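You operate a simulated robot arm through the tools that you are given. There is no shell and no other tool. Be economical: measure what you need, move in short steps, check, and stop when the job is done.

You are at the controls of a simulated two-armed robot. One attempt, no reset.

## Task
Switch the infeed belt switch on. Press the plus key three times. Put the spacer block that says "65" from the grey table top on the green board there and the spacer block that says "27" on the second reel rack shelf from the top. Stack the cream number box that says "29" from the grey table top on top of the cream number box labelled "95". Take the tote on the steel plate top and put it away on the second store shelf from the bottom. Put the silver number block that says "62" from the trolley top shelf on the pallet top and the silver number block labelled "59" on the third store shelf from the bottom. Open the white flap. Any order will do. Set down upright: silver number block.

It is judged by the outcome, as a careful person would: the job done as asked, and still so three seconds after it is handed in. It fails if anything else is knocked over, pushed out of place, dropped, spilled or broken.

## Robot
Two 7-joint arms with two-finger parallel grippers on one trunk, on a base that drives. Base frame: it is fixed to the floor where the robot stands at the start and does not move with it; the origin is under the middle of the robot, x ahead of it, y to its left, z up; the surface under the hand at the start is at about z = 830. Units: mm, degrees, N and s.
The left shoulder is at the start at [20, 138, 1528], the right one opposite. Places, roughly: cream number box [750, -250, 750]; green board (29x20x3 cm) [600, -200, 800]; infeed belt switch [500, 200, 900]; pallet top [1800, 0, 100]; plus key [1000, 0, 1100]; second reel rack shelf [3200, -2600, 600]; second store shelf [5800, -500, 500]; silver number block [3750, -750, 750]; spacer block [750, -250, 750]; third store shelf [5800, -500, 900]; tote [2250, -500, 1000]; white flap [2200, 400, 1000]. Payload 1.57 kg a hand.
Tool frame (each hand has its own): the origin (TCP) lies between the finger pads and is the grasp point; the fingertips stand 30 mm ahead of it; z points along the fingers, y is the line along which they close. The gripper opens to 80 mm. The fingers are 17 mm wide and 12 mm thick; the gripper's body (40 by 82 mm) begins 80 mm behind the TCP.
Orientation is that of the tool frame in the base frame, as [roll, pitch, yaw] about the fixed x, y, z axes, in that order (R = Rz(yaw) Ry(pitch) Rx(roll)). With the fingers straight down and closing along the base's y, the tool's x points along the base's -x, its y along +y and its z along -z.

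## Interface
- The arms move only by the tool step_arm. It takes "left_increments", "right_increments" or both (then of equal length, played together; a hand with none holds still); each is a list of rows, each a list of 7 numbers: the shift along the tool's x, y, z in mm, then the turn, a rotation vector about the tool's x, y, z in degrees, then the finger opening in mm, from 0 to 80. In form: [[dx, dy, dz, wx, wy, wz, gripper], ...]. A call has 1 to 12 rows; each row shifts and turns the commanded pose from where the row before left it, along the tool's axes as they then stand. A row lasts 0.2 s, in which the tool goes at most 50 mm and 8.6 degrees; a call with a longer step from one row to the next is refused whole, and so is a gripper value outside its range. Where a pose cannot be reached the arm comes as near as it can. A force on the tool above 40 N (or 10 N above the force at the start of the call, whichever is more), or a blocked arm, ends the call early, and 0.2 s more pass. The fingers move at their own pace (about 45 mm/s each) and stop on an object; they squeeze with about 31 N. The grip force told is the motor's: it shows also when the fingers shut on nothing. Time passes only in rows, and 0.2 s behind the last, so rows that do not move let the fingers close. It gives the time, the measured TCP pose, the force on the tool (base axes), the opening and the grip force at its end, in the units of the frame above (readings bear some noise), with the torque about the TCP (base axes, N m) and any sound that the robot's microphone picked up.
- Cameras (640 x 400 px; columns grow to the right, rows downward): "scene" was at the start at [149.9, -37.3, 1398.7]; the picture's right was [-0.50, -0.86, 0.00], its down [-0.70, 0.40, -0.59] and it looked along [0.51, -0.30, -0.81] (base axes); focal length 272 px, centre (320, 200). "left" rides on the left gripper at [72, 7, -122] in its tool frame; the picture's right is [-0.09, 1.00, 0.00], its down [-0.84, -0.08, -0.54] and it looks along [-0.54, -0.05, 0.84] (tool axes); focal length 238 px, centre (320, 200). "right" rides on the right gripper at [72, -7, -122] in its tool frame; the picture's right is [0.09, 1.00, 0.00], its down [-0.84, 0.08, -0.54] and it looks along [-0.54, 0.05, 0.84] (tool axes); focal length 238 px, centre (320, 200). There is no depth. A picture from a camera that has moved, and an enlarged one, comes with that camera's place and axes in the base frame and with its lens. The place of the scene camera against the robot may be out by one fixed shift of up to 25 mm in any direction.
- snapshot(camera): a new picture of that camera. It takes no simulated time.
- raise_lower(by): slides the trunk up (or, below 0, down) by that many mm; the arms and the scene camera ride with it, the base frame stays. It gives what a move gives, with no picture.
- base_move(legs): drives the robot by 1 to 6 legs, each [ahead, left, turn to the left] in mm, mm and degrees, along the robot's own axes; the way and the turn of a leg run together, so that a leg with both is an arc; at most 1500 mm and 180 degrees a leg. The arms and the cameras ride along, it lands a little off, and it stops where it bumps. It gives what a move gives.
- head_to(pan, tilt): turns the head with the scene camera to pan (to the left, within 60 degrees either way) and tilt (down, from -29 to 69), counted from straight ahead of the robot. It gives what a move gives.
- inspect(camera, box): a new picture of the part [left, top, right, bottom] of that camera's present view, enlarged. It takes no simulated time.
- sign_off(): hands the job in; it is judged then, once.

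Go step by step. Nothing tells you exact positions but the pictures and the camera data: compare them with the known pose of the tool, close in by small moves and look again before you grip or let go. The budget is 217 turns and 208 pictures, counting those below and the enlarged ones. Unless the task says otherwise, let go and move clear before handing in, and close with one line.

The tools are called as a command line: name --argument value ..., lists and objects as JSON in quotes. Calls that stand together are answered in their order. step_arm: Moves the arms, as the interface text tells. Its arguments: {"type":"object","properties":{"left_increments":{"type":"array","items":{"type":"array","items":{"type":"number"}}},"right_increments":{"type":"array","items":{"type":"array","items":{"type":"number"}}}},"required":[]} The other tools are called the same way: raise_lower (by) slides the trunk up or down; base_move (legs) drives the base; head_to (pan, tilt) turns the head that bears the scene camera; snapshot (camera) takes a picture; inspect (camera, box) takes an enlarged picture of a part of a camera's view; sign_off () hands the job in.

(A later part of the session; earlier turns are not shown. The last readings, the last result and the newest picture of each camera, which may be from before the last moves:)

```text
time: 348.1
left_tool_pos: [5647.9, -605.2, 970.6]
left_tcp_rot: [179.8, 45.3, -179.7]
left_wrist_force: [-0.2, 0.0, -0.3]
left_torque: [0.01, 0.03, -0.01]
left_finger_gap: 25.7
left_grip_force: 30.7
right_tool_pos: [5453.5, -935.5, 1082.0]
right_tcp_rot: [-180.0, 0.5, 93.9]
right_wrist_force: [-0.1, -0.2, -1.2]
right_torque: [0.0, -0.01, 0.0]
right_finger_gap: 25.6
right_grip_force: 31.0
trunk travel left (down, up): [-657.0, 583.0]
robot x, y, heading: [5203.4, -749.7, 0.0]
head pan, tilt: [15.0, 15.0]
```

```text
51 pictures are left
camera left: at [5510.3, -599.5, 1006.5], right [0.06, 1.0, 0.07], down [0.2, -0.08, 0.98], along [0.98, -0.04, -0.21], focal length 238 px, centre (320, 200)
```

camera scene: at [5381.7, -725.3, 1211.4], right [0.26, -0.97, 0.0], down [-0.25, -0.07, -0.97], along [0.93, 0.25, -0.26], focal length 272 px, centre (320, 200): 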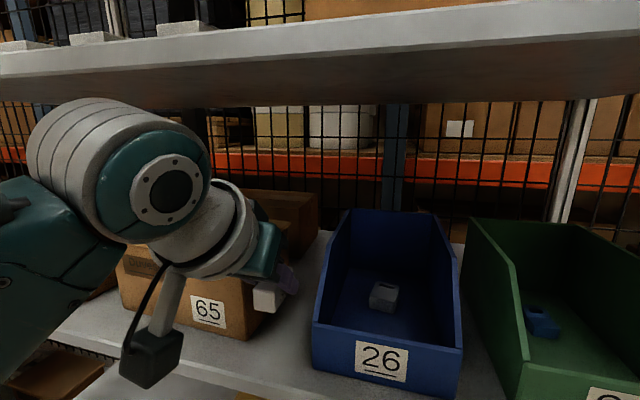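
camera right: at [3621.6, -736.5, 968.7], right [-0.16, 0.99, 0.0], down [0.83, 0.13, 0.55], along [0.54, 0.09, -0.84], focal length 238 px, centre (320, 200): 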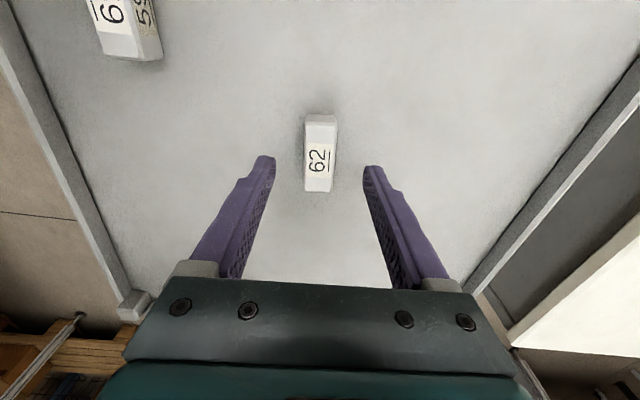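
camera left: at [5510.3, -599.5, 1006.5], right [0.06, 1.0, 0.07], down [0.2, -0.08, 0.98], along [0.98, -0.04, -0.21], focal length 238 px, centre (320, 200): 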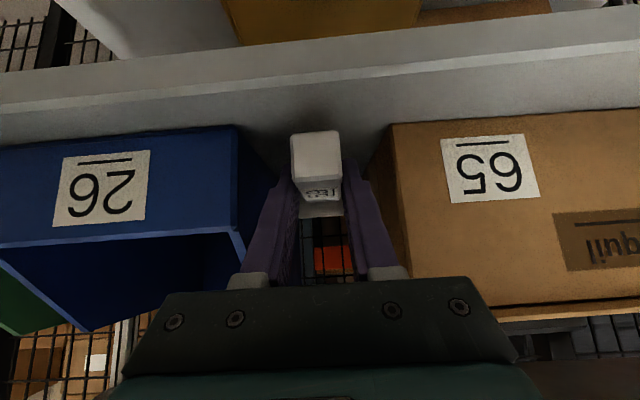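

step_arm --left_increments '[[3, 0, 3, 0, 0, 0, 10], [2.5, 0, 2.5, 0, 0, 0, 10], [2, 0, 2, 0, 0, 0, 10], [0, 0, 0, 0, 0, 0, 10]]'

```text
time: 349.1
left_tool_pos: [5646.4, -606.6, 961.2]
left_tcp_rot: [179.8, 45.3, -179.9]
left_wrist_force: [-0.9, -0.3, -1.0]
left_torque: [-0.01, -0.02, 0.03]
left_finger_gap: 25.4
left_grip_force: 30.6
right_tool_pos: [5453.5, -936.7, 1083.7]
right_tcp_rot: [-179.9, 0.4, 94.0]
right_wrist_force: [-0.3, 1.2, -0.9]
right_torque: [0.01, 0.02, -0.01]
right_finger_gap: 25.6
right_grip_force: 31.1
trunk travel left (down, up): [-657.0, 583.0]
robot x, y, heading: [5206.0, -749.7, -0.1]
head pan, tilt: [15.0, 15.0]
```

step_arm --left_increments '[[2, 0, 2, 0, 0, 0, 10], [2, 0, 2, 0, 0, 0, 10], [2, 0, 2, 0, 0, 0, 10], [2, 0, 2, 0, 0, 0, 10], [2, 0, 2, 0, 0, 0, 10], [2, 0, 2, 0, 0, 0, 10], [2, 0, 2, 0, 0, 0, 10]]'

snapshot --camera "left"

```text
time: 350.2
left_tool_pos: [5651.4, -605.7, 956.0]
left_tcp_rot: [180.0, 46.5, -179.8]
left_wrist_force: [-2.9, 2.3, 8.6]
left_torque: [0.04, 0.31, -0.05]
left_finger_gap: 25.3
left_grip_force: 31.4
right_tool_pos: [5454.1, -936.3, 1081.8]
right_tcp_rot: [-179.9, 0.2, 94.1]
right_wrist_force: [0.4, 0.3, -1.5]
right_torque: [0.02, 0.0, 0.04]
right_finger_gap: 25.4
right_grip_force: 30.9
trunk travel left (down, up): [-657.0, 583.0]
robot x, y, heading: [5205.7, -746.6, 0.3]
head pan, tilt: [15.0, 15.0]
stopped in row 5 (left hand): the force on the tool passed its limit at 43 N (the readings are from after the stop); the commanded pose is now the measured one
```

```text
50 pictures are left
camera left: at [5513.8, -599.1, 989.5], right [0.06, 1.0, 0.07], down [0.18, -0.08, 0.98], along [0.98, -0.05, -0.19], focal length 238 px, centre (320, 200)
```

left: 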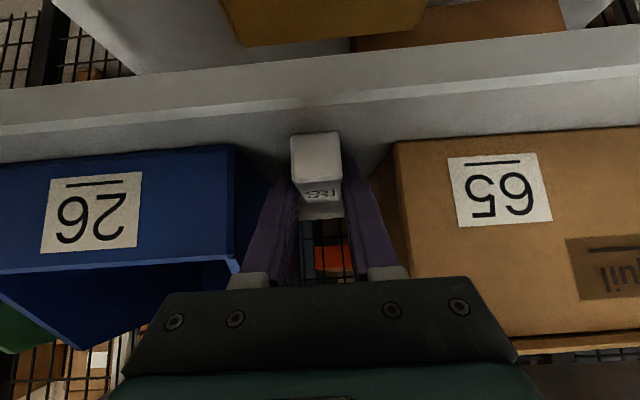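

Contact. Releasing slightly and retracting along the tool axis.

step_arm --left_increments '[[-0.7, 0, -0.7, 0, 0, 0, 10], [0, 0, 0, 0, 0, 0, 44], [0, 0, 0, 0, 0, 0, 44], [0, 0, -15, 0, 0, 0, 44], [0, 0, -30, 0, 0, 0, 44], [0, 0, -30, 0, 0, 0, 44]]'

snapshot --camera "left"

```text
time: 351.6
left_tool_pos: [5595.7, -607.0, 1008.3]
left_tcp_rot: [180.0, 46.3, -179.9]
left_wrist_force: [0.5, 0.4, -0.5]
left_torque: [-0.02, 0.02, 0.04]
left_finger_gap: 43.9
left_grip_force: 0.0
right_tool_pos: [5454.1, -935.9, 1082.3]
right_tcp_rot: [-179.8, 0.4, 94.0]
right_wrist_force: [0.6, 0.5, -1.0]
right_torque: [0.04, 0.0, 0.01]
right_finger_gap: 25.2
right_grip_force: 31.4
trunk travel left (down, up): [-657.0, 583.0]
robot x, y, heading: [5200.9, -752.4, 0.1]
head pan, tilt: [15.0, 15.0]
```

```text
49 pictures are left
camera left: at [5458.5, -600.1, 1041.7], right [0.06, 1.0, 0.07], down [0.19, -0.08, 0.98], along [0.98, -0.05, -0.19], focal length 238 px, centre (320, 200)
```

left: 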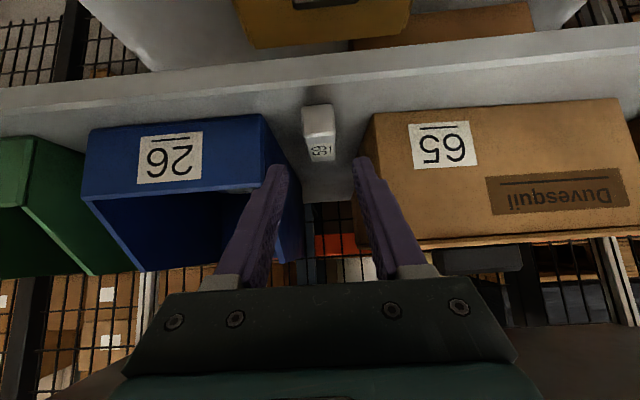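

"59" stands on the third shelf. Now driving to the pallet area with "62".

base_move --legs '[[-450, 0, 0], [0, 0, 90], [-600, 0, 0], [0, 1480, 0], [0, 1400, 0]]'

head_to --pan 0 --tilt 25

snapshot --camera "scene"

```text
time: 374.6
left_tool_pos: [1733.7, -987.9, 1008.0]
left_tcp_rot: [-179.9, 46.3, -89.6]
left_wrist_force: [-0.3, 0.0, 0.0]
left_torque: [0.0, 0.01, -0.01]
left_finger_gap: 44.3
left_grip_force: 0.1
right_tool_pos: [2062.2, -1131.8, 1083.7]
right_tcp_rot: [180.0, 0.5, -176.0]
right_wrist_force: [0.3, -0.9, -0.2]
right_torque: [-0.01, 0.02, -0.02]
right_finger_gap: 25.3
right_grip_force: 30.7
trunk travel left (down, up): [-657.0, 583.0]
robot x, y, heading: [1874.0, -1377.7, 90.3]
head pan, tilt: [15.0, 15.0]
```

```text
time: 375.4
left_tool_pos: [1733.5, -986.6, 1009.3]
left_tcp_rot: [-180.0, 46.2, -89.6]
left_wrist_force: [0.0, -1.2, -0.3]
left_torque: [0.0, 0.05, 0.01]
left_finger_gap: 43.7
left_grip_force: 0.0
right_tool_pos: [2061.8, -1131.1, 1082.0]
right_tcp_rot: [-179.9, 0.4, -176.1]
right_wrist_force: [-0.8, 0.7, -1.4]
right_torque: [-0.04, 0.02, -0.01]
right_finger_gap: 25.2
right_grip_force: 30.9
trunk travel left (down, up): [-657.0, 583.0]
robot x, y, heading: [1875.5, -1380.3, 89.9]
head pan, tilt: [0.0, 25.0]
```

```text
48 pictures are left
camera scene: at [1861.2, -1187.9, 1195.2], right [1.0, 0.0, 0.0], down [0.0, -0.42, -0.91], along [0.0, 0.91, -0.42], focal length 272 px, centre (320, 200)
```

scene: 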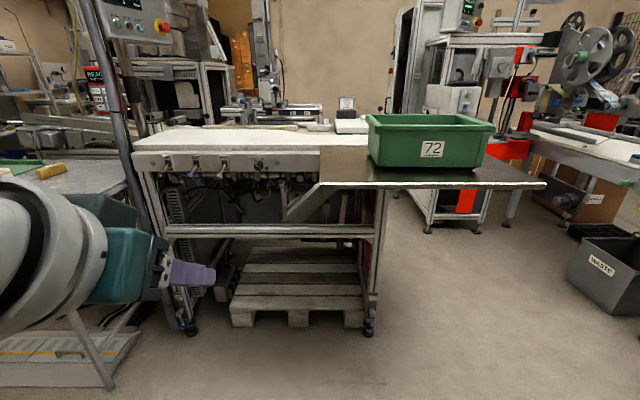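

The pallet is under the bench (front y≈-170, top z≈130, opening up to z≈545). Tucking the left hand, moving to x≈1520 and lowering the trunk.

step_arm --left_increments '[[0, 0, 0, 0, 7.7, 0, 44], [0, 0, 0, 0, 7.7, 0, 44], [0, 0, 0, 0, 7.7, 0, 44], [0, 0, 0, 0, 7.7, 0, 44], [0, 0, 0, 0, 7.7, 0, 44], [0, 0, 0, 0, 7.7, 0, 44], [40, 0, 0, 0, 0, 0, 44], [40, 0, 0, 0, 0, 0, 44], [40, 0, 0, 0, 0, 0, 44], [40, 0, 0, 0, 0, 0, 44]]'

base_move --legs '[[0, 355, 0], [560, 0, 0]]'

raise_lower --by -400

raise_lower --by -235

head_to --pan -10 --tilt 15

snapshot --camera "scene"

```text
time: 377.8
left_tool_pos: [1679.5, -1093.6, 930.1]
left_tcp_rot: [173.5, 1.0, -88.4]
left_wrist_force: [0.1, 0.0, -0.5]
left_torque: [0.04, -0.04, 0.03]
left_finger_gap: 44.0
left_grip_force: 0.0
left hand out of reach, approached as far as the arm can: row 6, 7, 8, 9, 10
right_tool_pos: [2061.7, -1131.9, 1081.9]
right_tcp_rot: [-179.9, 0.3, -176.0]
right_wrist_force: [0.9, 0.2, -0.1]
right_torque: [-0.01, 0.0, -0.02]
right_finger_gap: 25.4
right_grip_force: 30.7
trunk travel left (down, up): [-657.0, 583.0]
robot x, y, heading: [1876.5, -1379.8, 89.9]
head pan, tilt: [0.0, 25.0]
stopped in row 10 (left hand): the arm was blocked; the commanded pose is now the measured one
```

```text
time: 382.9
left_tool_pos: [1324.9, -539.4, 930.8]
left_tcp_rot: [173.6, 0.9, -88.6]
left_wrist_force: [0.0, -0.3, 0.7]
left_torque: [0.04, 0.01, 0.04]
left_finger_gap: 44.2
left_grip_force: 0.2
right_tool_pos: [1706.2, -577.6, 1083.1]
right_tcp_rot: [-179.8, 0.4, -176.2]
right_wrist_force: [0.2, 0.2, -1.9]
right_torque: [-0.02, -0.02, -0.01]
right_finger_gap: 25.4
right_grip_force: 31.3
trunk travel left (down, up): [-657.0, 583.0]
robot x, y, heading: [1519.5, -829.4, 90.1]
head pan, tilt: [0.0, 25.0]
```

```text
time: 386.7
left_tool_pos: [1322.2, -538.3, 530.5]
left_tcp_rot: [173.4, 1.0, -88.7]
left_wrist_force: [0.4, 0.5, 0.2]
left_torque: [-0.02, -0.01, 0.0]
left_finger_gap: 44.1
left_grip_force: 0.0
right_tool_pos: [1706.1, -577.6, 683.1]
right_tcp_rot: [-179.9, 0.4, -176.3]
right_wrist_force: [-0.3, 0.8, -1.6]
right_torque: [-0.04, -0.01, -0.01]
right_finger_gap: 25.5
right_grip_force: 31.0
trunk travel left (down, up): [-257.0, 983.0]
robot x, y, heading: [1515.2, -826.1, 90.0]
head pan, tilt: [0.0, 25.0]
```

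```text
time: 389.4
left_tool_pos: [1333.5, -535.1, 506.5]
left_tcp_rot: [174.7, 1.1, -88.8]
left_wrist_force: [-0.8, -0.2, 0.0]
left_torque: [0.0, 0.0, -0.02]
left_finger_gap: 44.3
left_grip_force: 0.1
right_tool_pos: [1714.0, -575.1, 668.1]
right_tcp_rot: [-179.9, 1.8, -176.4]
right_wrist_force: [0.0, 0.7, -0.4]
right_torque: [0.01, -0.01, -0.02]
right_finger_gap: 25.1
right_grip_force: 31.0
trunk travel left (down, up): [-236.0, 1004.0]
robot x, y, heading: [1493.4, -826.5, 89.7]
head pan, tilt: [0.0, 25.0]
stopped: the arm was blocked; the commanded pose is now the measured one
```

```text
time: 390.1
left_tool_pos: [1334.0, -536.4, 505.9]
left_tcp_rot: [174.9, 1.2, -88.6]
left_wrist_force: [-0.8, -0.6, 0.1]
left_torque: [0.02, 0.0, 0.0]
left_finger_gap: 44.1
left_grip_force: 0.0
right_tool_pos: [1714.1, -575.8, 667.5]
right_tcp_rot: [-179.9, 1.9, -176.3]
right_wrist_force: [0.9, -0.6, -1.2]
right_torque: [-0.03, 0.01, 0.02]
right_finger_gap: 25.1
right_grip_force: 31.1
trunk travel left (down, up): [-236.0, 1004.0]
robot x, y, heading: [1491.8, -823.8, 89.9]
head pan, tilt: [-10.0, 15.0]
```

```text
47 pictures are left
camera scene: at [1526.2, -631.6, 791.5], right [0.98, -0.18, 0.03], down [-0.02, -0.25, -0.97], along [0.18, 0.95, -0.25], focal length 272 px, centre (320, 200)
```

scene: 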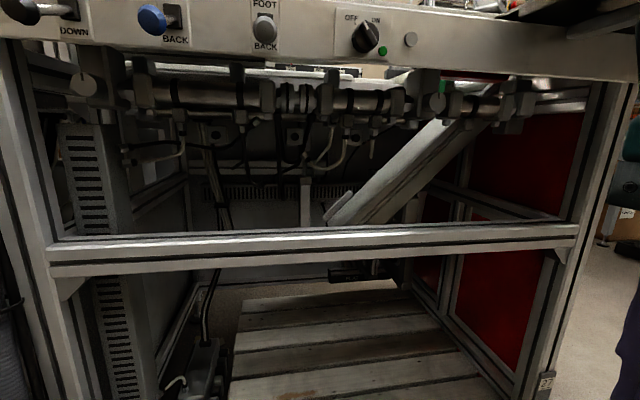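

The left elbow apparently caught the table's end while lowering. Raising and shifting away to +x.

raise_lower --by 60

head_to --pan 45 --tilt 20

snapshot --camera "scene"

```text
time: 391.1
left_tool_pos: [1296.0, -539.7, 568.4]
left_tcp_rot: [173.2, 1.0, -88.7]
left_wrist_force: [0.1, -0.3, 0.6]
left_torque: [0.01, 0.01, 0.01]
left_finger_gap: 44.0
left_grip_force: 0.1
right_tool_pos: [1681.3, -577.4, 720.2]
right_tcp_rot: [-179.8, 0.5, -176.2]
right_wrist_force: [-0.5, -0.5, -1.5]
right_torque: [-0.01, 0.03, 0.04]
right_finger_gap: 25.3
right_grip_force: 31.0
trunk travel left (down, up): [-296.0, 944.0]
robot x, y, heading: [1491.4, -824.9, 89.9]
head pan, tilt: [-10.0, 15.0]
```

```text
time: 392.4
left_tool_pos: [1296.8, -539.0, 570.3]
left_tcp_rot: [173.3, 0.9, -88.6]
left_wrist_force: [0.3, 1.1, -0.6]
left_torque: [-0.02, -0.03, 0.05]
left_finger_gap: 44.1
left_grip_force: 0.0
right_tool_pos: [1679.9, -577.2, 720.7]
right_tcp_rot: [-179.9, 0.4, -176.2]
right_wrist_force: [0.3, 0.6, -0.9]
right_torque: [-0.01, -0.01, 0.0]
right_finger_gap: 25.2
right_grip_force: 31.0
trunk travel left (down, up): [-296.0, 944.0]
robot x, y, heading: [1492.6, -826.3, 89.8]
head pan, tilt: [45.0, 20.0]
```

```text
46 pictures are left
camera scene: at [1413.6, -659.4, 842.0], right [0.71, 0.71, 0.0], down [0.24, -0.24, -0.94], along [-0.66, 0.67, -0.34], focal length 272 px, centre (320, 200)
```

scene: 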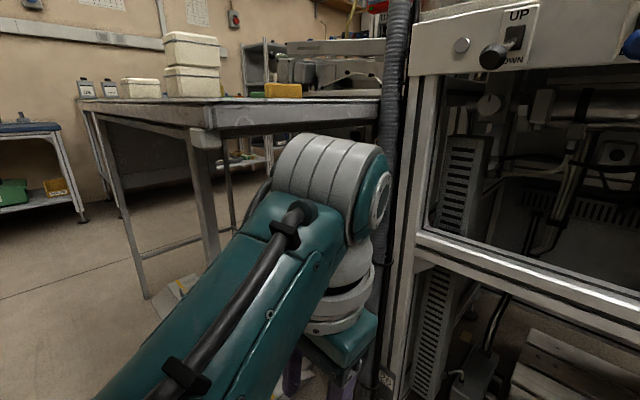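

Stack and table look undisturbed. Shifting 200 mm to +x, then lowering.

base_move --legs '[[0, -210, 0]]'

raise_lower --by -275

head_to --pan -5 --tilt 20

snapshot --camera "scene"

```text
time: 394.0
left_tool_pos: [1456.1, -556.6, 573.1]
left_tcp_rot: [171.2, 0.3, -88.7]
left_wrist_force: [0.3, 0.2, 1.1]
left_torque: [-0.01, -0.01, -0.03]
left_finger_gap: 43.8
left_grip_force: 0.1
right_tool_pos: [1842.4, -606.0, 699.0]
right_tcp_rot: [-176.3, -0.8, -173.9]
right_wrist_force: [0.5, -0.6, -0.7]
right_torque: [-0.01, 0.02, 0.0]
right_finger_gap: 25.2
right_grip_force: 31.1
trunk travel left (down, up): [-296.0, 944.0]
robot x, y, heading: [1698.8, -823.4, 89.7]
head pan, tilt: [45.0, 20.0]
```

```text
time: 397.0
left_tool_pos: [1512.4, -536.4, 517.1]
left_tcp_rot: [173.4, 1.2, -88.7]
left_wrist_force: [0.0, 0.2, -0.1]
left_torque: [0.01, -0.03, 0.0]
left_finger_gap: 43.9
left_grip_force: 0.0
right_tool_pos: [1893.1, -588.5, 659.5]
right_tcp_rot: [-177.0, 1.6, -174.0]
right_wrist_force: [-0.3, 0.1, -1.1]
right_torque: [0.01, 0.04, -0.03]
right_finger_gap: 25.2
right_grip_force: 31.4
trunk travel left (down, up): [-244.0, 996.0]
robot x, y, heading: [1704.2, -829.2, 89.8]
head pan, tilt: [45.0, 20.0]
stopped: the arm was blocked; the commanded pose is now the measured one
```

```text
time: 398.2
left_tool_pos: [1513.1, -536.4, 517.6]
left_tcp_rot: [173.6, 1.2, -88.5]
left_wrist_force: [0.2, -0.2, -0.3]
left_torque: [0.02, -0.05, 0.01]
left_finger_gap: 44.1
left_grip_force: 0.1
right_tool_pos: [1892.2, -587.3, 658.6]
right_tcp_rot: [-177.0, 1.7, -174.0]
right_wrist_force: [-0.3, -0.1, -1.5]
right_torque: [-0.02, 0.0, 0.01]
right_finger_gap: 25.1
right_grip_force: 30.9
trunk travel left (down, up): [-244.0, 996.0]
robot x, y, heading: [1702.5, -832.0, 89.9]
head pan, tilt: [-5.0, 20.0]
```

```text
45 pictures are left
camera scene: at [1702.9, -630.7, 791.4], right [1.0, -0.09, 0.01], down [-0.02, -0.34, -0.94], along [0.09, 0.94, -0.34], focal length 272 px, centre (320, 200)
```

scene: 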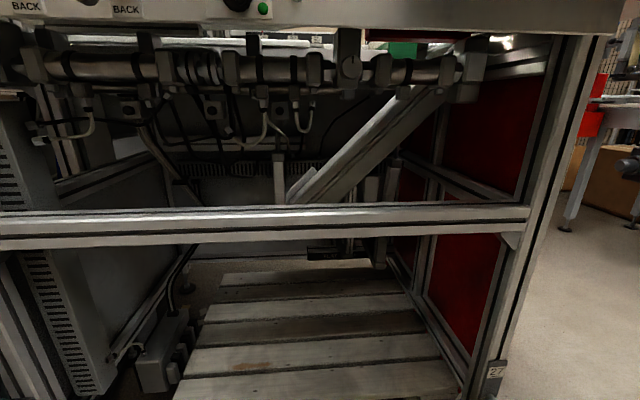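

It stops at the same trunk height, so it's self-interference of a tucked arm with the base. I'll raise a bit and bring both arms forward and up.

raise_lower --by 50

step_arm --left_increments '[[-30, 0, -20, 3, 0, 0, 44], [-30, 0, -20, 3, 0, 0, 44], [-30, 0, -30, 0, 0, 0, 44], [0, 0, -30, 0, 0, 0, 44]]' --right_increments '[[0, 30, 0, -3, 0, 0, 10], [0, 30, 0, 0, 0, 0, 10], [0, 30, 0, 0, 0, 0, 10], [0, 30, 0, 0, 0, 0, 10]]'

raise_lower --by -270

```text
time: 399.1
left_tool_pos: [1506.6, -546.3, 563.3]
left_tcp_rot: [173.3, 0.6, -88.8]
left_wrist_force: [0.4, -0.1, -0.4]
left_torque: [-0.02, 0.0, -0.01]
left_finger_gap: 43.7
left_grip_force: 0.0
right_tool_pos: [1891.1, -611.2, 688.7]
right_tcp_rot: [-171.9, 2.6, -173.4]
right_wrist_force: [0.1, 0.7, -0.7]
right_torque: [0.01, 0.0, -0.01]
right_finger_gap: 25.4
right_grip_force: 31.1
trunk travel left (down, up): [-294.0, 946.0]
robot x, y, heading: [1704.7, -827.5, 89.9]
head pan, tilt: [-5.0, 20.0]
```

```text
time: 400.3
left_tool_pos: [1484.4, -440.7, 654.8]
left_tcp_rot: [178.8, 0.8, -88.2]
left_wrist_force: [0.1, -0.9, 0.5]
left_torque: [0.0, 0.0, 0.0]
left_finger_gap: 44.2
left_grip_force: 0.0
left hand out of reach, approached as far as the arm can: row 2, 3, 4
right_tool_pos: [1857.9, -487.3, 692.9]
right_tcp_rot: [-177.6, 1.4, -172.2]
right_wrist_force: [0.4, 0.4, -0.1]
right_torque: [0.01, 0.0, 0.02]
right_finger_gap: 25.2
right_grip_force: 30.9
trunk travel left (down, up): [-294.0, 946.0]
robot x, y, heading: [1699.2, -826.3, 90.3]
head pan, tilt: [-5.0, 20.0]
stopped in row 4 (right hand): the arm was blocked; the commanded pose is now the measured one
```

```text
time: 403.2
left_tool_pos: [1494.4, -432.3, 605.7]
left_tcp_rot: [179.0, 1.3, -88.2]
left_wrist_force: [0.2, 0.7, -0.1]
left_torque: [-0.02, 0.03, -0.01]
left_finger_gap: 43.8
left_grip_force: 0.1
right_tool_pos: [1869.3, -475.9, 650.8]
right_tcp_rot: [-178.7, 1.9, -172.9]
right_wrist_force: [0.5, 0.0, -1.6]
right_torque: [0.01, 0.02, -0.01]
right_finger_gap: 25.2
right_grip_force: 31.6
trunk travel left (down, up): [-246.0, 994.0]
robot x, y, heading: [1696.1, -825.4, 89.9]
head pan, tilt: [-5.0, 20.0]
stopped: the arm was blocked; the commanded pose is now the measured one
```

raise_lower --by 30

step_arm --right_increments '[[0, 15, 40, -1.5, 0, 0, 10], [0, 15, 40, 0, 0, 0, 10], [0, 15, 40, 0, 0, 0, 10], [0, 10, 40, 0, 0, 0, 10]]'

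raise_lower --by -200

head_to --pan -60 --tilt 40

snapshot --camera "scene"

```text
time: 404.0
left_tool_pos: [1492.8, -434.0, 634.8]
left_tcp_rot: [179.1, 1.0, -88.3]
left_wrist_force: [0.0, -0.3, -0.3]
left_torque: [0.01, 0.0, -0.02]
left_finger_gap: 44.1
left_grip_force: 0.1
right_tool_pos: [1868.4, -478.5, 679.3]
right_tcp_rot: [-178.5, 1.8, -172.9]
right_wrist_force: [0.3, -1.4, -2.2]
right_torque: [-0.01, 0.01, 0.01]
right_finger_gap: 25.4
right_grip_force: 31.0
trunk travel left (down, up): [-276.0, 964.0]
robot x, y, heading: [1700.6, -827.6, 90.3]
head pan, tilt: [-5.0, 20.0]
```

```text
time: 405.0
left_tool_pos: [1492.9, -434.9, 635.3]
left_tcp_rot: [179.1, 1.1, -88.3]
left_wrist_force: [-0.3, -0.4, -0.5]
left_torque: [-0.02, -0.01, 0.03]
left_finger_gap: 44.0
left_grip_force: 0.0
right_tool_pos: [1866.5, -423.1, 517.9]
right_tcp_rot: [-180.0, 1.7, -172.8]
right_wrist_force: [-1.1, -0.1, -0.8]
right_torque: [-0.01, 0.04, -0.02]
right_finger_gap: 25.2
right_grip_force: 31.2
trunk travel left (down, up): [-276.0, 964.0]
robot x, y, heading: [1701.1, -823.8, 90.1]
head pan, tilt: [-5.0, 20.0]
```

```text
time: 407.4
left_tool_pos: [1494.4, -433.7, 605.9]
left_tcp_rot: [179.2, 1.2, -88.3]
left_wrist_force: [-0.6, -0.5, 0.8]
left_torque: [0.0, -0.02, 0.0]
left_finger_gap: 43.9
left_grip_force: 0.2
right_tool_pos: [1867.6, -420.3, 489.4]
right_tcp_rot: [180.0, 1.9, -173.0]
right_wrist_force: [0.1, -0.2, -1.3]
right_torque: [0.0, -0.03, -0.04]
right_finger_gap: 25.5
right_grip_force: 30.8
trunk travel left (down, up): [-246.0, 994.0]
robot x, y, heading: [1696.5, -831.6, 89.8]
head pan, tilt: [-5.0, 20.0]
stopped: the arm was blocked; the commanded pose is now the measured one
```

```text
time: 408.6
left_tool_pos: [1494.6, -434.1, 606.1]
left_tcp_rot: [179.1, 1.1, -88.3]
left_wrist_force: [-0.6, -0.2, -0.3]
left_torque: [-0.01, 0.01, 0.0]
left_finger_gap: 43.9
left_grip_force: 0.1
right_tool_pos: [1868.2, -422.1, 488.1]
right_tcp_rot: [179.9, 1.9, -172.8]
right_wrist_force: [0.3, 0.6, -1.6]
right_torque: [0.02, 0.01, -0.01]
right_finger_gap: 25.6
right_grip_force: 31.3
trunk travel left (down, up): [-246.0, 994.0]
robot x, y, heading: [1695.7, -828.7, 89.8]
head pan, tilt: [-60.0, 40.0]
```

```text
44 pictures are left
camera scene: at [1759.5, -684.2, 760.8], right [0.5, -0.87, 0.0], down [-0.56, -0.32, -0.77], along [0.66, 0.39, -0.64], focal length 272 px, centre (320, 200)
```

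scene: 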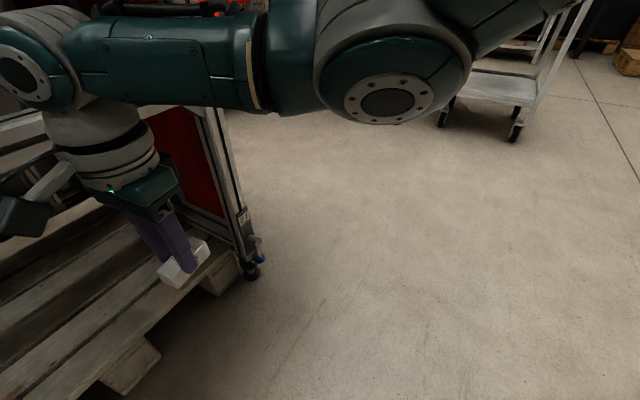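

head_to --pan 60 --tilt 45

snapshot --camera "scene"

```text
time: 410.6
left_tool_pos: [1491.1, -433.9, 605.5]
left_tcp_rot: [178.9, 1.2, -88.1]
left_wrist_force: [0.1, -0.1, 0.1]
left_torque: [0.01, 0.0, -0.01]
left_finger_gap: 43.9
left_grip_force: 0.1
right_tool_pos: [1866.8, -421.9, 489.9]
right_tcp_rot: [179.9, 2.0, -172.8]
right_wrist_force: [-0.3, 0.0, -0.8]
right_torque: [-0.02, 0.03, -0.03]
right_finger_gap: 25.2
right_grip_force: 30.9
trunk travel left (down, up): [-246.0, 994.0]
robot x, y, heading: [1698.2, -829.2, 89.8]
head pan, tilt: [60.0, 45.0]
```

```text
43 pictures are left
camera scene: at [1687.0, -643.3, 757.6], right [1.0, -0.01, 0.0], down [-0.01, -0.67, -0.74], along [0.01, 0.74, -0.67], focal length 272 px, centre (320, 200)
```

scene: 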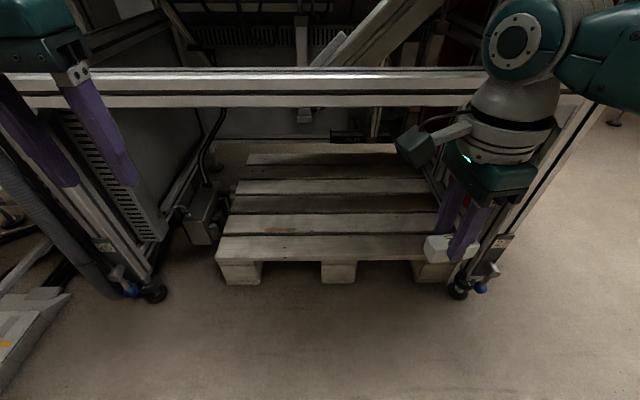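

The head can't pan: the left arm is jammed beside it. Raising slightly and moving the left hand outward and down.

raise_lower --by 60

step_arm --left_increments '[[0, 20, 30, 0, 0, 0, 44], [0, 20, 35, 0, 0, 0, 44], [0, 10, 35, 0, 0, 0, 44], [0, 0, 35, 0, 0, 0, 44]]'

head_to --pan 60 --tilt 30

snapshot --camera "scene"

```text
time: 411.6
left_tool_pos: [1490.7, -435.8, 665.2]
left_tcp_rot: [178.7, 1.0, -88.0]
left_wrist_force: [0.2, -0.3, 0.3]
left_torque: [0.01, 0.02, 0.01]
left_finger_gap: 43.9
left_grip_force: 0.1
right_tool_pos: [1866.1, -424.0, 548.7]
right_tcp_rot: [179.9, 1.8, -172.8]
right_wrist_force: [-0.2, 0.5, -0.8]
right_torque: [-0.05, 0.03, -0.01]
right_finger_gap: 25.3
right_grip_force: 30.8
trunk travel left (down, up): [-306.0, 934.0]
robot x, y, heading: [1695.9, -825.5, 89.8]
head pan, tilt: [60.0, 45.0]
```

```text
time: 412.6
left_tool_pos: [1441.7, -434.3, 531.6]
left_tcp_rot: [179.1, 1.1, -88.3]
left_wrist_force: [-0.1, 0.4, -0.4]
left_torque: [0.0, -0.05, 0.02]
left_finger_gap: 44.1
left_grip_force: 0.1
right_tool_pos: [1867.3, -424.6, 548.3]
right_tcp_rot: [180.0, 1.7, -173.0]
right_wrist_force: [0.1, 0.6, -0.9]
right_torque: [0.01, 0.01, 0.02]
right_finger_gap: 25.4
right_grip_force: 30.8
trunk travel left (down, up): [-306.0, 934.0]
robot x, y, heading: [1699.5, -828.7, 89.9]
head pan, tilt: [60.0, 45.0]
```

```text
time: 413.4
left_tool_pos: [1441.1, -434.6, 532.0]
left_tcp_rot: [179.1, 1.0, -88.4]
left_wrist_force: [0.5, 0.2, 0.5]
left_torque: [0.0, -0.02, 0.01]
left_finger_gap: 44.0
left_grip_force: 0.1
right_tool_pos: [1867.0, -423.8, 547.9]
right_tcp_rot: [180.0, 1.8, -172.9]
right_wrist_force: [0.4, -0.2, -0.8]
right_torque: [-0.02, -0.01, 0.03]
right_finger_gap: 25.2
right_grip_force: 31.5
trunk travel left (down, up): [-306.0, 934.0]
robot x, y, heading: [1699.9, -827.1, 90.1]
head pan, tilt: [60.0, 30.0]
```

```text
42 pictures are left
camera scene: at [1606.7, -683.7, 835.6], right [0.5, 0.87, 0.0], down [0.43, -0.25, -0.87], along [-0.75, 0.43, -0.5], focal length 272 px, centre (320, 200)
```

scene: 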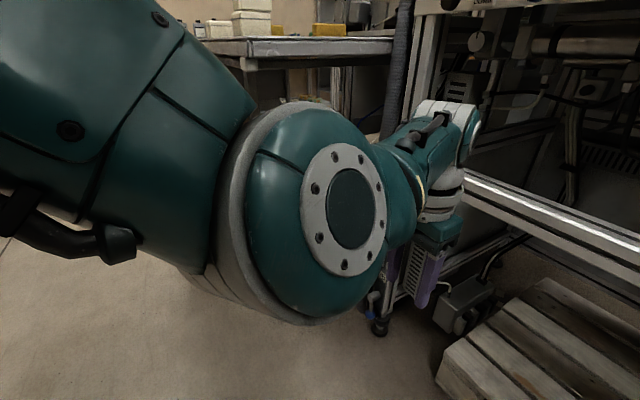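

raise_lower --by -250

```text
time: 416.1
left_tool_pos: [1441.9, -433.7, 472.2]
left_tcp_rot: [179.2, 1.1, -88.3]
left_wrist_force: [-0.3, 0.5, -0.9]
left_torque: [0.01, -0.01, 0.01]
left_finger_gap: 44.0
left_grip_force: 0.1
right_tool_pos: [1867.3, -424.4, 489.2]
right_tcp_rot: [179.9, 1.9, -172.9]
right_wrist_force: [0.7, -0.7, -2.2]
right_torque: [0.01, 0.03, 0.01]
right_finger_gap: 25.2
right_grip_force: 30.9
trunk travel left (down, up): [-245.0, 995.0]
robot x, y, heading: [1701.5, -829.8, 90.2]
head pan, tilt: [60.0, 30.0]
stopped: the arm was blocked; the commanded pose is now the measured one
```

Still blocked at the same height. Testing whether it's something here: back away 450 mm and try lowering again.

raise_lower --by 40

base_move --legs '[[-450, 0, 0]]'

raise_lower --by -200

```text
time: 417.0
left_tool_pos: [1439.7, -436.5, 511.8]
left_tcp_rot: [179.1, 1.1, -88.2]
left_wrist_force: [0.0, 0.0, 0.6]
left_torque: [-0.01, 0.0, -0.02]
left_finger_gap: 43.8
left_grip_force: 0.0
right_tool_pos: [1866.7, -426.9, 529.0]
right_tcp_rot: [-179.9, 1.8, -172.9]
right_wrist_force: [-0.6, 0.3, -0.5]
right_torque: [-0.02, 0.01, -0.02]
right_finger_gap: 25.2
right_grip_force: 31.7
trunk travel left (down, up): [-285.0, 955.0]
robot x, y, heading: [1699.3, -828.5, 90.0]
head pan, tilt: [60.0, 30.0]
```

```text
time: 419.7
left_tool_pos: [1440.3, -884.0, 511.7]
left_tcp_rot: [179.1, 1.1, -88.2]
left_wrist_force: [0.5, -0.3, 0.6]
left_torque: [-0.01, -0.02, 0.01]
left_finger_gap: 44.1
left_grip_force: 0.1
right_tool_pos: [1865.5, -872.7, 528.3]
right_tcp_rot: [-180.0, 1.7, -172.8]
right_wrist_force: [-0.3, 0.6, -0.7]
right_torque: [0.0, 0.01, 0.01]
right_finger_gap: 25.4
right_grip_force: 31.0
trunk travel left (down, up): [-285.0, 955.0]
robot x, y, heading: [1698.4, -1276.3, 90.2]
head pan, tilt: [60.0, 30.0]
```

```text
time: 421.9
left_tool_pos: [1439.8, -886.3, 311.7]
left_tcp_rot: [179.1, 1.2, -88.2]
left_wrist_force: [0.1, -0.5, 0.2]
left_torque: [0.02, -0.02, -0.01]
left_finger_gap: 44.2
left_grip_force: 0.1
right_tool_pos: [1866.6, -873.0, 328.8]
right_tcp_rot: [180.0, 1.7, -172.8]
right_wrist_force: [-0.7, 0.3, -1.1]
right_torque: [-0.04, 0.04, 0.01]
right_finger_gap: 25.3
right_grip_force: 30.5
trunk travel left (down, up): [-85.0, 1155.0]
robot x, y, heading: [1695.6, -1277.0, 90.1]
head pan, tilt: [60.0, 30.0]
```

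It lowers freely here, so something ahead was in the way. Looking forward from this low height.

head_to --pan 0 --tilt 8

snapshot --camera "scene"

```text
time: 423.1
left_tool_pos: [1439.7, -884.6, 311.7]
left_tcp_rot: [179.2, 1.0, -88.2]
left_wrist_force: [-0.4, 0.6, 0.6]
left_torque: [-0.02, -0.01, -0.02]
left_finger_gap: 44.1
left_grip_force: 0.0
right_tool_pos: [1866.0, -874.4, 328.7]
right_tcp_rot: [180.0, 1.9, -172.7]
right_wrist_force: [-0.4, -0.5, 0.0]
right_torque: [-0.03, 0.02, -0.01]
right_finger_gap: 25.3
right_grip_force: 31.0
trunk travel left (down, up): [-85.0, 1155.0]
robot x, y, heading: [1697.8, -1278.8, 90.2]
head pan, tilt: [0.0, 8.0]
```

```text
41 pictures are left
camera scene: at [1684.6, -1086.1, 651.2], right [1.0, 0.0, 0.0], down [0.0, -0.14, -0.99], along [0.0, 0.99, -0.14], focal length 272 px, centre (320, 200)
```

scene: 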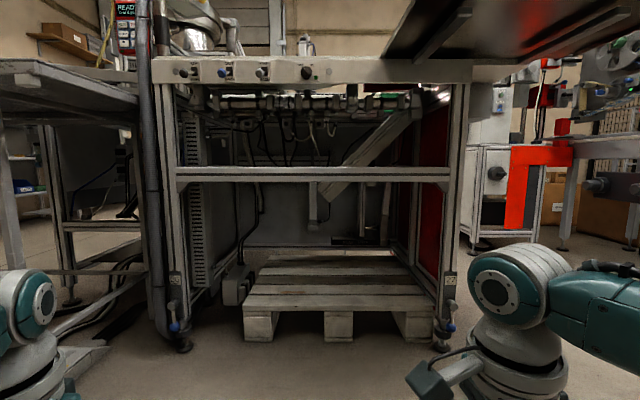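

Path is clear at low level. Lowering fully, tucking the left hand, and driving in low under the plate.

step_arm --left_increments '[[35, 0, 0, 0, 0, 0, 44], [35, 0, 0, 0, 0, 0, 44], [35, 0, 0, 0, 0, 0, 44], [35, 0, 0, 0, 0, 0, 44]]'

raise_lower --by -80

base_move --legs '[[520, 0, 0]]'

snapshot --camera "right"

snapshot --camera "scene"

```text
time: 424.1
left_tool_pos: [1445.2, -1028.7, 306.4]
left_tcp_rot: [179.1, 1.0, -88.2]
left_wrist_force: [-0.3, -0.8, 0.2]
left_torque: [-0.01, -0.02, 0.0]
left_finger_gap: 44.0
left_grip_force: 0.0
right_tool_pos: [1866.1, -876.3, 328.5]
right_tcp_rot: [-179.9, 1.8, -172.8]
right_wrist_force: [-0.2, 0.0, -1.0]
right_torque: [0.01, 0.02, -0.01]
right_finger_gap: 25.3
right_grip_force: 31.3
trunk travel left (down, up): [-85.0, 1155.0]
robot x, y, heading: [1700.3, -1273.8, 89.9]
head pan, tilt: [0.0, 8.0]
```

```text
time: 425.3
left_tool_pos: [1445.4, -1024.3, 227.8]
left_tcp_rot: [179.0, 1.1, -88.2]
left_wrist_force: [-0.8, -0.7, -0.3]
left_torque: [-0.01, 0.0, -0.02]
left_finger_gap: 43.7
left_grip_force: 0.0
right_tool_pos: [1866.1, -874.1, 249.2]
right_tcp_rot: [180.0, 1.8, -172.8]
right_wrist_force: [-0.3, 0.5, -1.1]
right_torque: [-0.02, 0.04, 0.01]
right_finger_gap: 25.0
right_grip_force: 30.7
trunk travel left (down, up): [-5.0, 1235.0]
robot x, y, heading: [1698.5, -1281.0, 90.1]
head pan, tilt: [0.0, 8.0]
```

```text
time: 428.4
left_tool_pos: [1444.2, -509.0, 229.0]
left_tcp_rot: [179.2, 1.1, -88.3]
left_wrist_force: [0.2, -0.3, 0.0]
left_torque: [0.0, 0.0, 0.0]
left_finger_gap: 44.1
left_grip_force: 0.1
right_tool_pos: [1864.6, -358.8, 247.6]
right_tcp_rot: [-179.9, 1.8, -172.8]
right_wrist_force: [-0.6, 0.1, -1.1]
right_torque: [0.01, 0.03, -0.01]
right_finger_gap: 25.1
right_grip_force: 31.2
trunk travel left (down, up): [-5.0, 1235.0]
robot x, y, heading: [1699.9, -761.0, 90.0]
head pan, tilt: [0.0, 8.0]
```

```text
40 pictures are left
camera right: at [1790.5, -372.3, 368.1], right [-0.21, 0.98, 0.0], down [0.8, 0.18, 0.57], along [0.56, 0.12, -0.82], focal length 238 px, centre (320, 200)
```

right: 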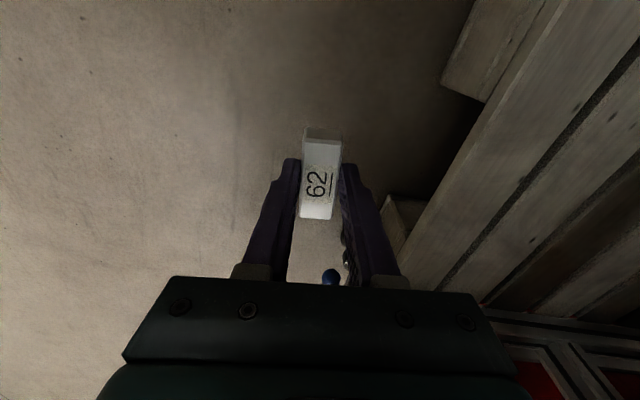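

```text
39 pictures are left
camera scene: at [1684.2, -569.0, 571.0], right [1.0, 0.0, 0.0], down [0.0, -0.14, -0.99], along [0.0, 0.99, -0.14], focal length 272 px, centre (320, 200)
```

scene: 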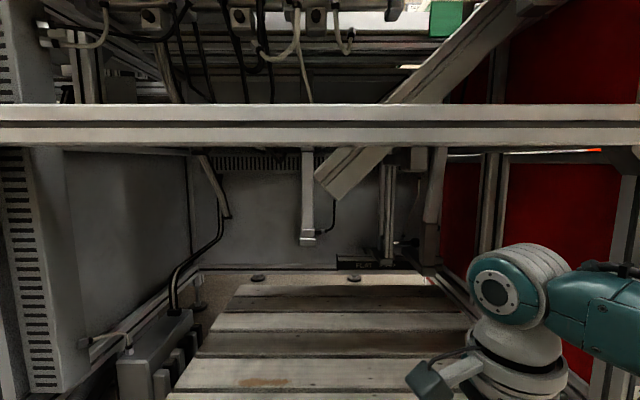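

Clear. Moving in 200 mm and looking down at the pallet.

base_move --legs '[[200, 0, 0]]'

snapshot --camera "right"

```text
time: 429.9
left_tool_pos: [1444.2, -311.5, 227.1]
left_tcp_rot: [179.1, 0.9, -88.2]
left_wrist_force: [-0.7, 0.2, -0.2]
left_torque: [0.01, -0.02, -0.01]
left_finger_gap: 43.9
left_grip_force: 0.0
right_tool_pos: [1866.5, -161.3, 247.8]
right_tcp_rot: [-179.9, 1.8, -172.9]
right_wrist_force: [-0.1, -1.2, -0.9]
right_torque: [-0.05, 0.03, 0.03]
right_finger_gap: 25.5
right_grip_force: 31.2
trunk travel left (down, up): [-5.0, 1235.0]
robot x, y, heading: [1696.1, -556.4, 90.0]
head pan, tilt: [0.0, 8.0]
```

```text
38 pictures are left
camera right: at [1790.7, -176.3, 367.4], right [-0.21, 0.98, -0.01], down [0.8, 0.18, 0.57], along [0.56, 0.12, -0.82], focal length 238 px, centre (320, 200)
```

right: 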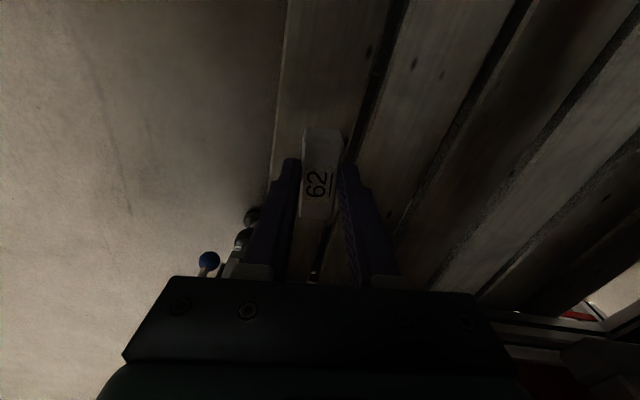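

The block is right above the front plank's middle (y -204…-117). Lowering to contact.

step_arm --right_increments '[[0, 0, 35, 0, 0, 0, 10], [0, 0, 20, 0, -1.8, 0, 10], [0, 0, 6, 0, 0, 0, 10], [0, 0, 5, 0, 0, 0, 10], [0, 0, 5, 0, 0, 0, 10], [0, 0, 4, 0, 0, 0, 10]]'

```text
time: 431.3
left_tool_pos: [1444.2, -307.1, 227.8]
left_tcp_rot: [179.0, 1.0, -88.4]
left_wrist_force: [-0.6, -0.3, -0.4]
left_torque: [-0.02, 0.0, 0.0]
left_finger_gap: 44.0
left_grip_force: 0.1
right_tool_pos: [1867.7, -157.4, 172.8]
right_tcp_rot: [179.9, 3.6, -172.9]
right_wrist_force: [-0.7, -0.4, 0.9]
right_torque: [-0.02, 0.09, 0.04]
right_finger_gap: 25.2
right_grip_force: 30.8
trunk travel left (down, up): [-5.0, 1235.0]
robot x, y, heading: [1696.5, -559.5, 90.1]
head pan, tilt: [0.0, 8.0]
```

step_arm --right_increments '[[0, 0, -3, 0, 3.6, 0, 10], [0, 0, 4, 0, 0, 0, 10], [0, 0, 3, 0, 0, 0, 10], [0, 0, 3, 0, 0, 0, 10], [0, 0, 3, 0, 0, 0, 10], [0, 0, 3, 0, 0, 0, 10], [0, 0, 3, 0, 0, 0, 10]]'

```text
time: 432.9
left_tool_pos: [1444.9, -304.2, 228.2]
left_tcp_rot: [179.1, 1.1, -88.3]
left_wrist_force: [-0.4, -0.7, -0.6]
left_torque: [0.0, 0.02, -0.03]
left_finger_gap: 44.1
left_grip_force: 0.1
right_tool_pos: [1870.2, -157.0, 159.6]
right_tcp_rot: [179.9, 0.0, -172.9]
right_wrist_force: [0.3, -1.2, 20.8]
right_torque: [-0.08, 0.03, -0.03]
right_finger_gap: 25.3
right_grip_force: 30.9
right hand out of reach, approached as far as the arm can: row 7
trunk travel left (down, up): [-5.0, 1235.0]
robot x, y, heading: [1696.6, -560.1, 89.9]
head pan, tilt: [0.0, 8.0]
```

Contact (≈21 N), level. Releasing and rising.

step_arm --right_increments '[[0, 0, -1, 0, 0, 0, 10], [0, 0, 0, 0, 0, 0, 60], [0, 0, 0, 0, 0, 0, 60], [0, 0, -20, 0, 0, 0, 60], [0, 0, -30, 0, 0, 0, 60], [0, 0, -25, 0, 0, 0, 60]]'

snapshot --camera "right"

```text
time: 434.3
left_tool_pos: [1443.4, -307.9, 227.7]
left_tcp_rot: [179.1, 1.1, -88.3]
left_wrist_force: [-0.9, -0.5, -1.0]
left_torque: [-0.01, 0.01, -0.02]
left_finger_gap: 44.0
left_grip_force: 0.2
right_tool_pos: [1870.2, -159.0, 236.1]
right_tcp_rot: [180.0, 0.0, -173.0]
right_wrist_force: [0.3, 0.2, 0.2]
right_torque: [-0.01, 0.05, -0.02]
right_finger_gap: 60.1
right_grip_force: 0.1
trunk travel left (down, up): [-5.0, 1235.0]
robot x, y, heading: [1695.0, -560.1, 90.1]
head pan, tilt: [0.0, 8.0]
```

```text
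37 pictures are left
camera right: at [1798.1, -174.1, 357.9], right [-0.21, 0.98, 0.0], down [0.82, 0.18, 0.54], along [0.53, 0.11, -0.84], focal length 238 px, centre (320, 200)
```

right: 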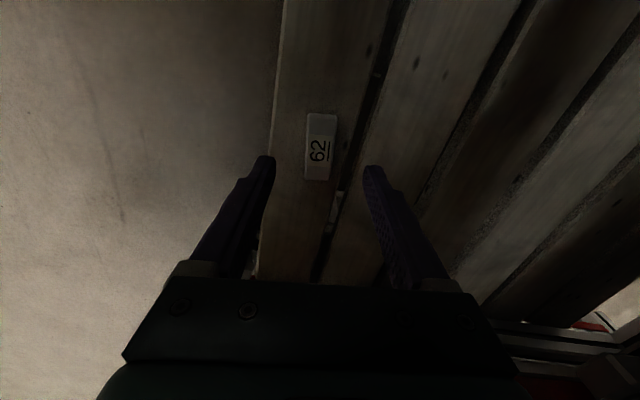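

"62" sits on the pallet. Backing out, raising, and heading to view the flap and the tote.

base_move --legs '[[-700, 0, 0], [0, -1000, 0]]'

raise_lower --by 400

raise_lower --by 300

head_to --pan 15 --tilt 12

snapshot --camera "scene"

```text
time: 442.9
left_tool_pos: [2433.4, -1005.2, 228.2]
left_tcp_rot: [179.1, 0.9, -87.9]
left_wrist_force: [-1.2, 0.7, -0.7]
left_torque: [0.01, -0.02, -0.01]
left_finger_gap: 43.9
left_grip_force: 0.0
right_tool_pos: [2857.7, -855.0, 235.0]
right_tcp_rot: [-180.0, -0.1, -172.5]
right_wrist_force: [-0.4, -0.4, -0.8]
right_torque: [-0.01, -0.01, -0.02]
right_finger_gap: 59.9
right_grip_force: 0.0
trunk travel left (down, up): [-5.0, 1235.0]
robot x, y, heading: [2688.3, -1252.8, 90.4]
head pan, tilt: [0.0, 8.0]
```

```text
time: 446.8
left_tool_pos: [2435.7, -1005.0, 628.9]
left_tcp_rot: [179.1, 1.0, -87.9]
left_wrist_force: [0.6, 0.6, 0.9]
left_torque: [0.03, 0.03, -0.02]
left_finger_gap: 44.0
left_grip_force: 0.0
right_tool_pos: [2856.9, -855.1, 634.4]
right_tcp_rot: [-180.0, 0.0, -172.5]
right_wrist_force: [0.8, -0.3, 0.6]
right_torque: [-0.01, -0.01, -0.02]
right_finger_gap: 59.8
right_grip_force: 0.1
trunk travel left (down, up): [-405.0, 835.0]
robot x, y, heading: [2688.3, -1258.2, 90.3]
head pan, tilt: [0.0, 8.0]
```

```text
time: 449.8
left_tool_pos: [2433.5, -1005.1, 928.2]
left_tcp_rot: [179.2, 1.0, -88.0]
left_wrist_force: [-0.7, -0.6, -0.2]
left_torque: [-0.02, 0.02, -0.02]
left_finger_gap: 44.1
left_grip_force: 0.0
right_tool_pos: [2858.6, -854.6, 934.6]
right_tcp_rot: [179.9, 0.0, -172.6]
right_wrist_force: [-0.6, -0.4, 0.2]
right_torque: [0.0, 0.04, 0.02]
right_finger_gap: 59.7
right_grip_force: 0.0
trunk travel left (down, up): [-705.0, 535.0]
robot x, y, heading: [2691.5, -1258.0, 90.4]
head pan, tilt: [0.0, 8.0]
```

```text
time: 450.5
left_tool_pos: [2434.8, -1005.9, 929.3]
left_tcp_rot: [179.1, 1.1, -87.9]
left_wrist_force: [-0.4, 0.6, -0.2]
left_torque: [-0.03, 0.0, 0.02]
left_finger_gap: 43.8
left_grip_force: 0.2
right_tool_pos: [2858.2, -855.3, 934.7]
right_tcp_rot: [180.0, 0.0, -172.5]
right_wrist_force: [-0.6, 0.3, 0.6]
right_torque: [0.01, -0.01, -0.03]
right_finger_gap: 60.1
right_grip_force: 0.1
trunk travel left (down, up): [-705.0, 535.0]
robot x, y, heading: [2688.4, -1258.7, 90.5]
head pan, tilt: [15.0, 12.0]
```

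```text
36 pictures are left
camera scene: at [2651.0, -1067.6, 1264.8], right [0.96, 0.27, 0.0], down [0.06, -0.2, -0.98], along [-0.26, 0.94, -0.21], focal length 272 px, centre (320, 200)
```

scene: 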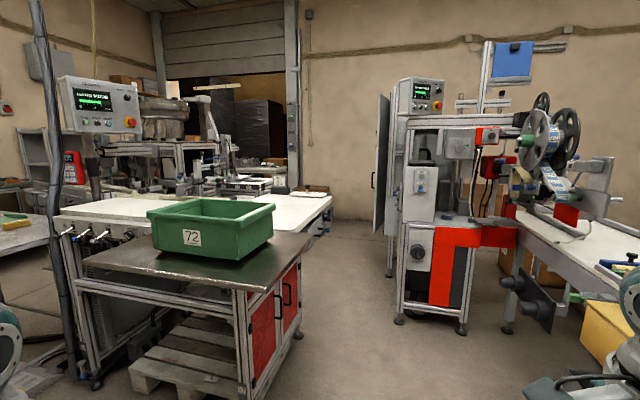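

inspect --camera "scene" --box '[150, 120, 350, 245]'

inspect --camera "scene" --box '[360, 70, 560, 320]'

```text
3.20 times, centred on (250, 182) of scene
camera zoom: at [2651.0, -1067.6, 1264.8], right [0.96, 0.27, 0.0], down [0.06, -0.2, -0.98], along [-0.26, 0.94, -0.21], focal length 870 px, centre (544, 256)
```

zoom: 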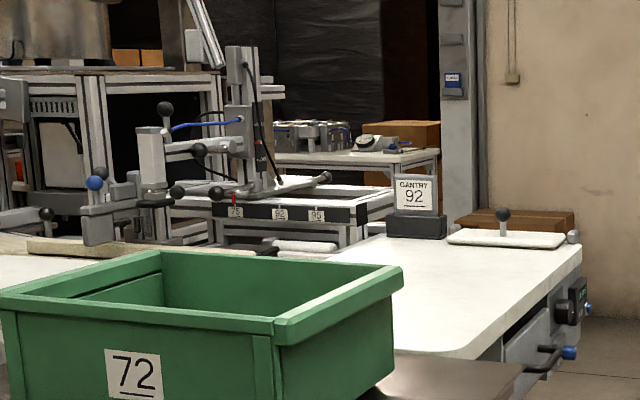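

```text
1.60 times, centred on (460, 195) of scene
camera zoom: at [2651.0, -1067.6, 1264.8], right [0.96, 0.27, 0.0], down [0.06, -0.2, -0.98], along [-0.26, 0.94, -0.21], focal length 435 px, centre (96, 208)
```

zoom: 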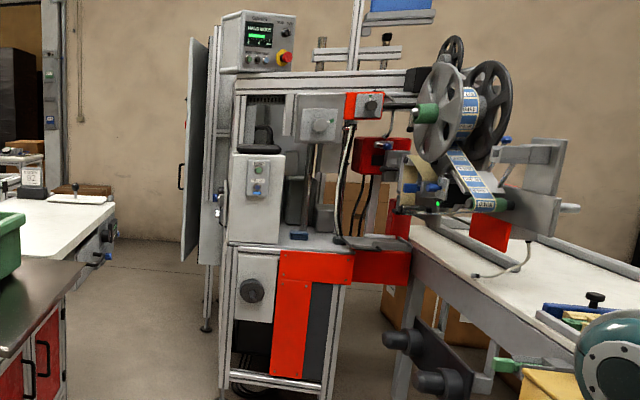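

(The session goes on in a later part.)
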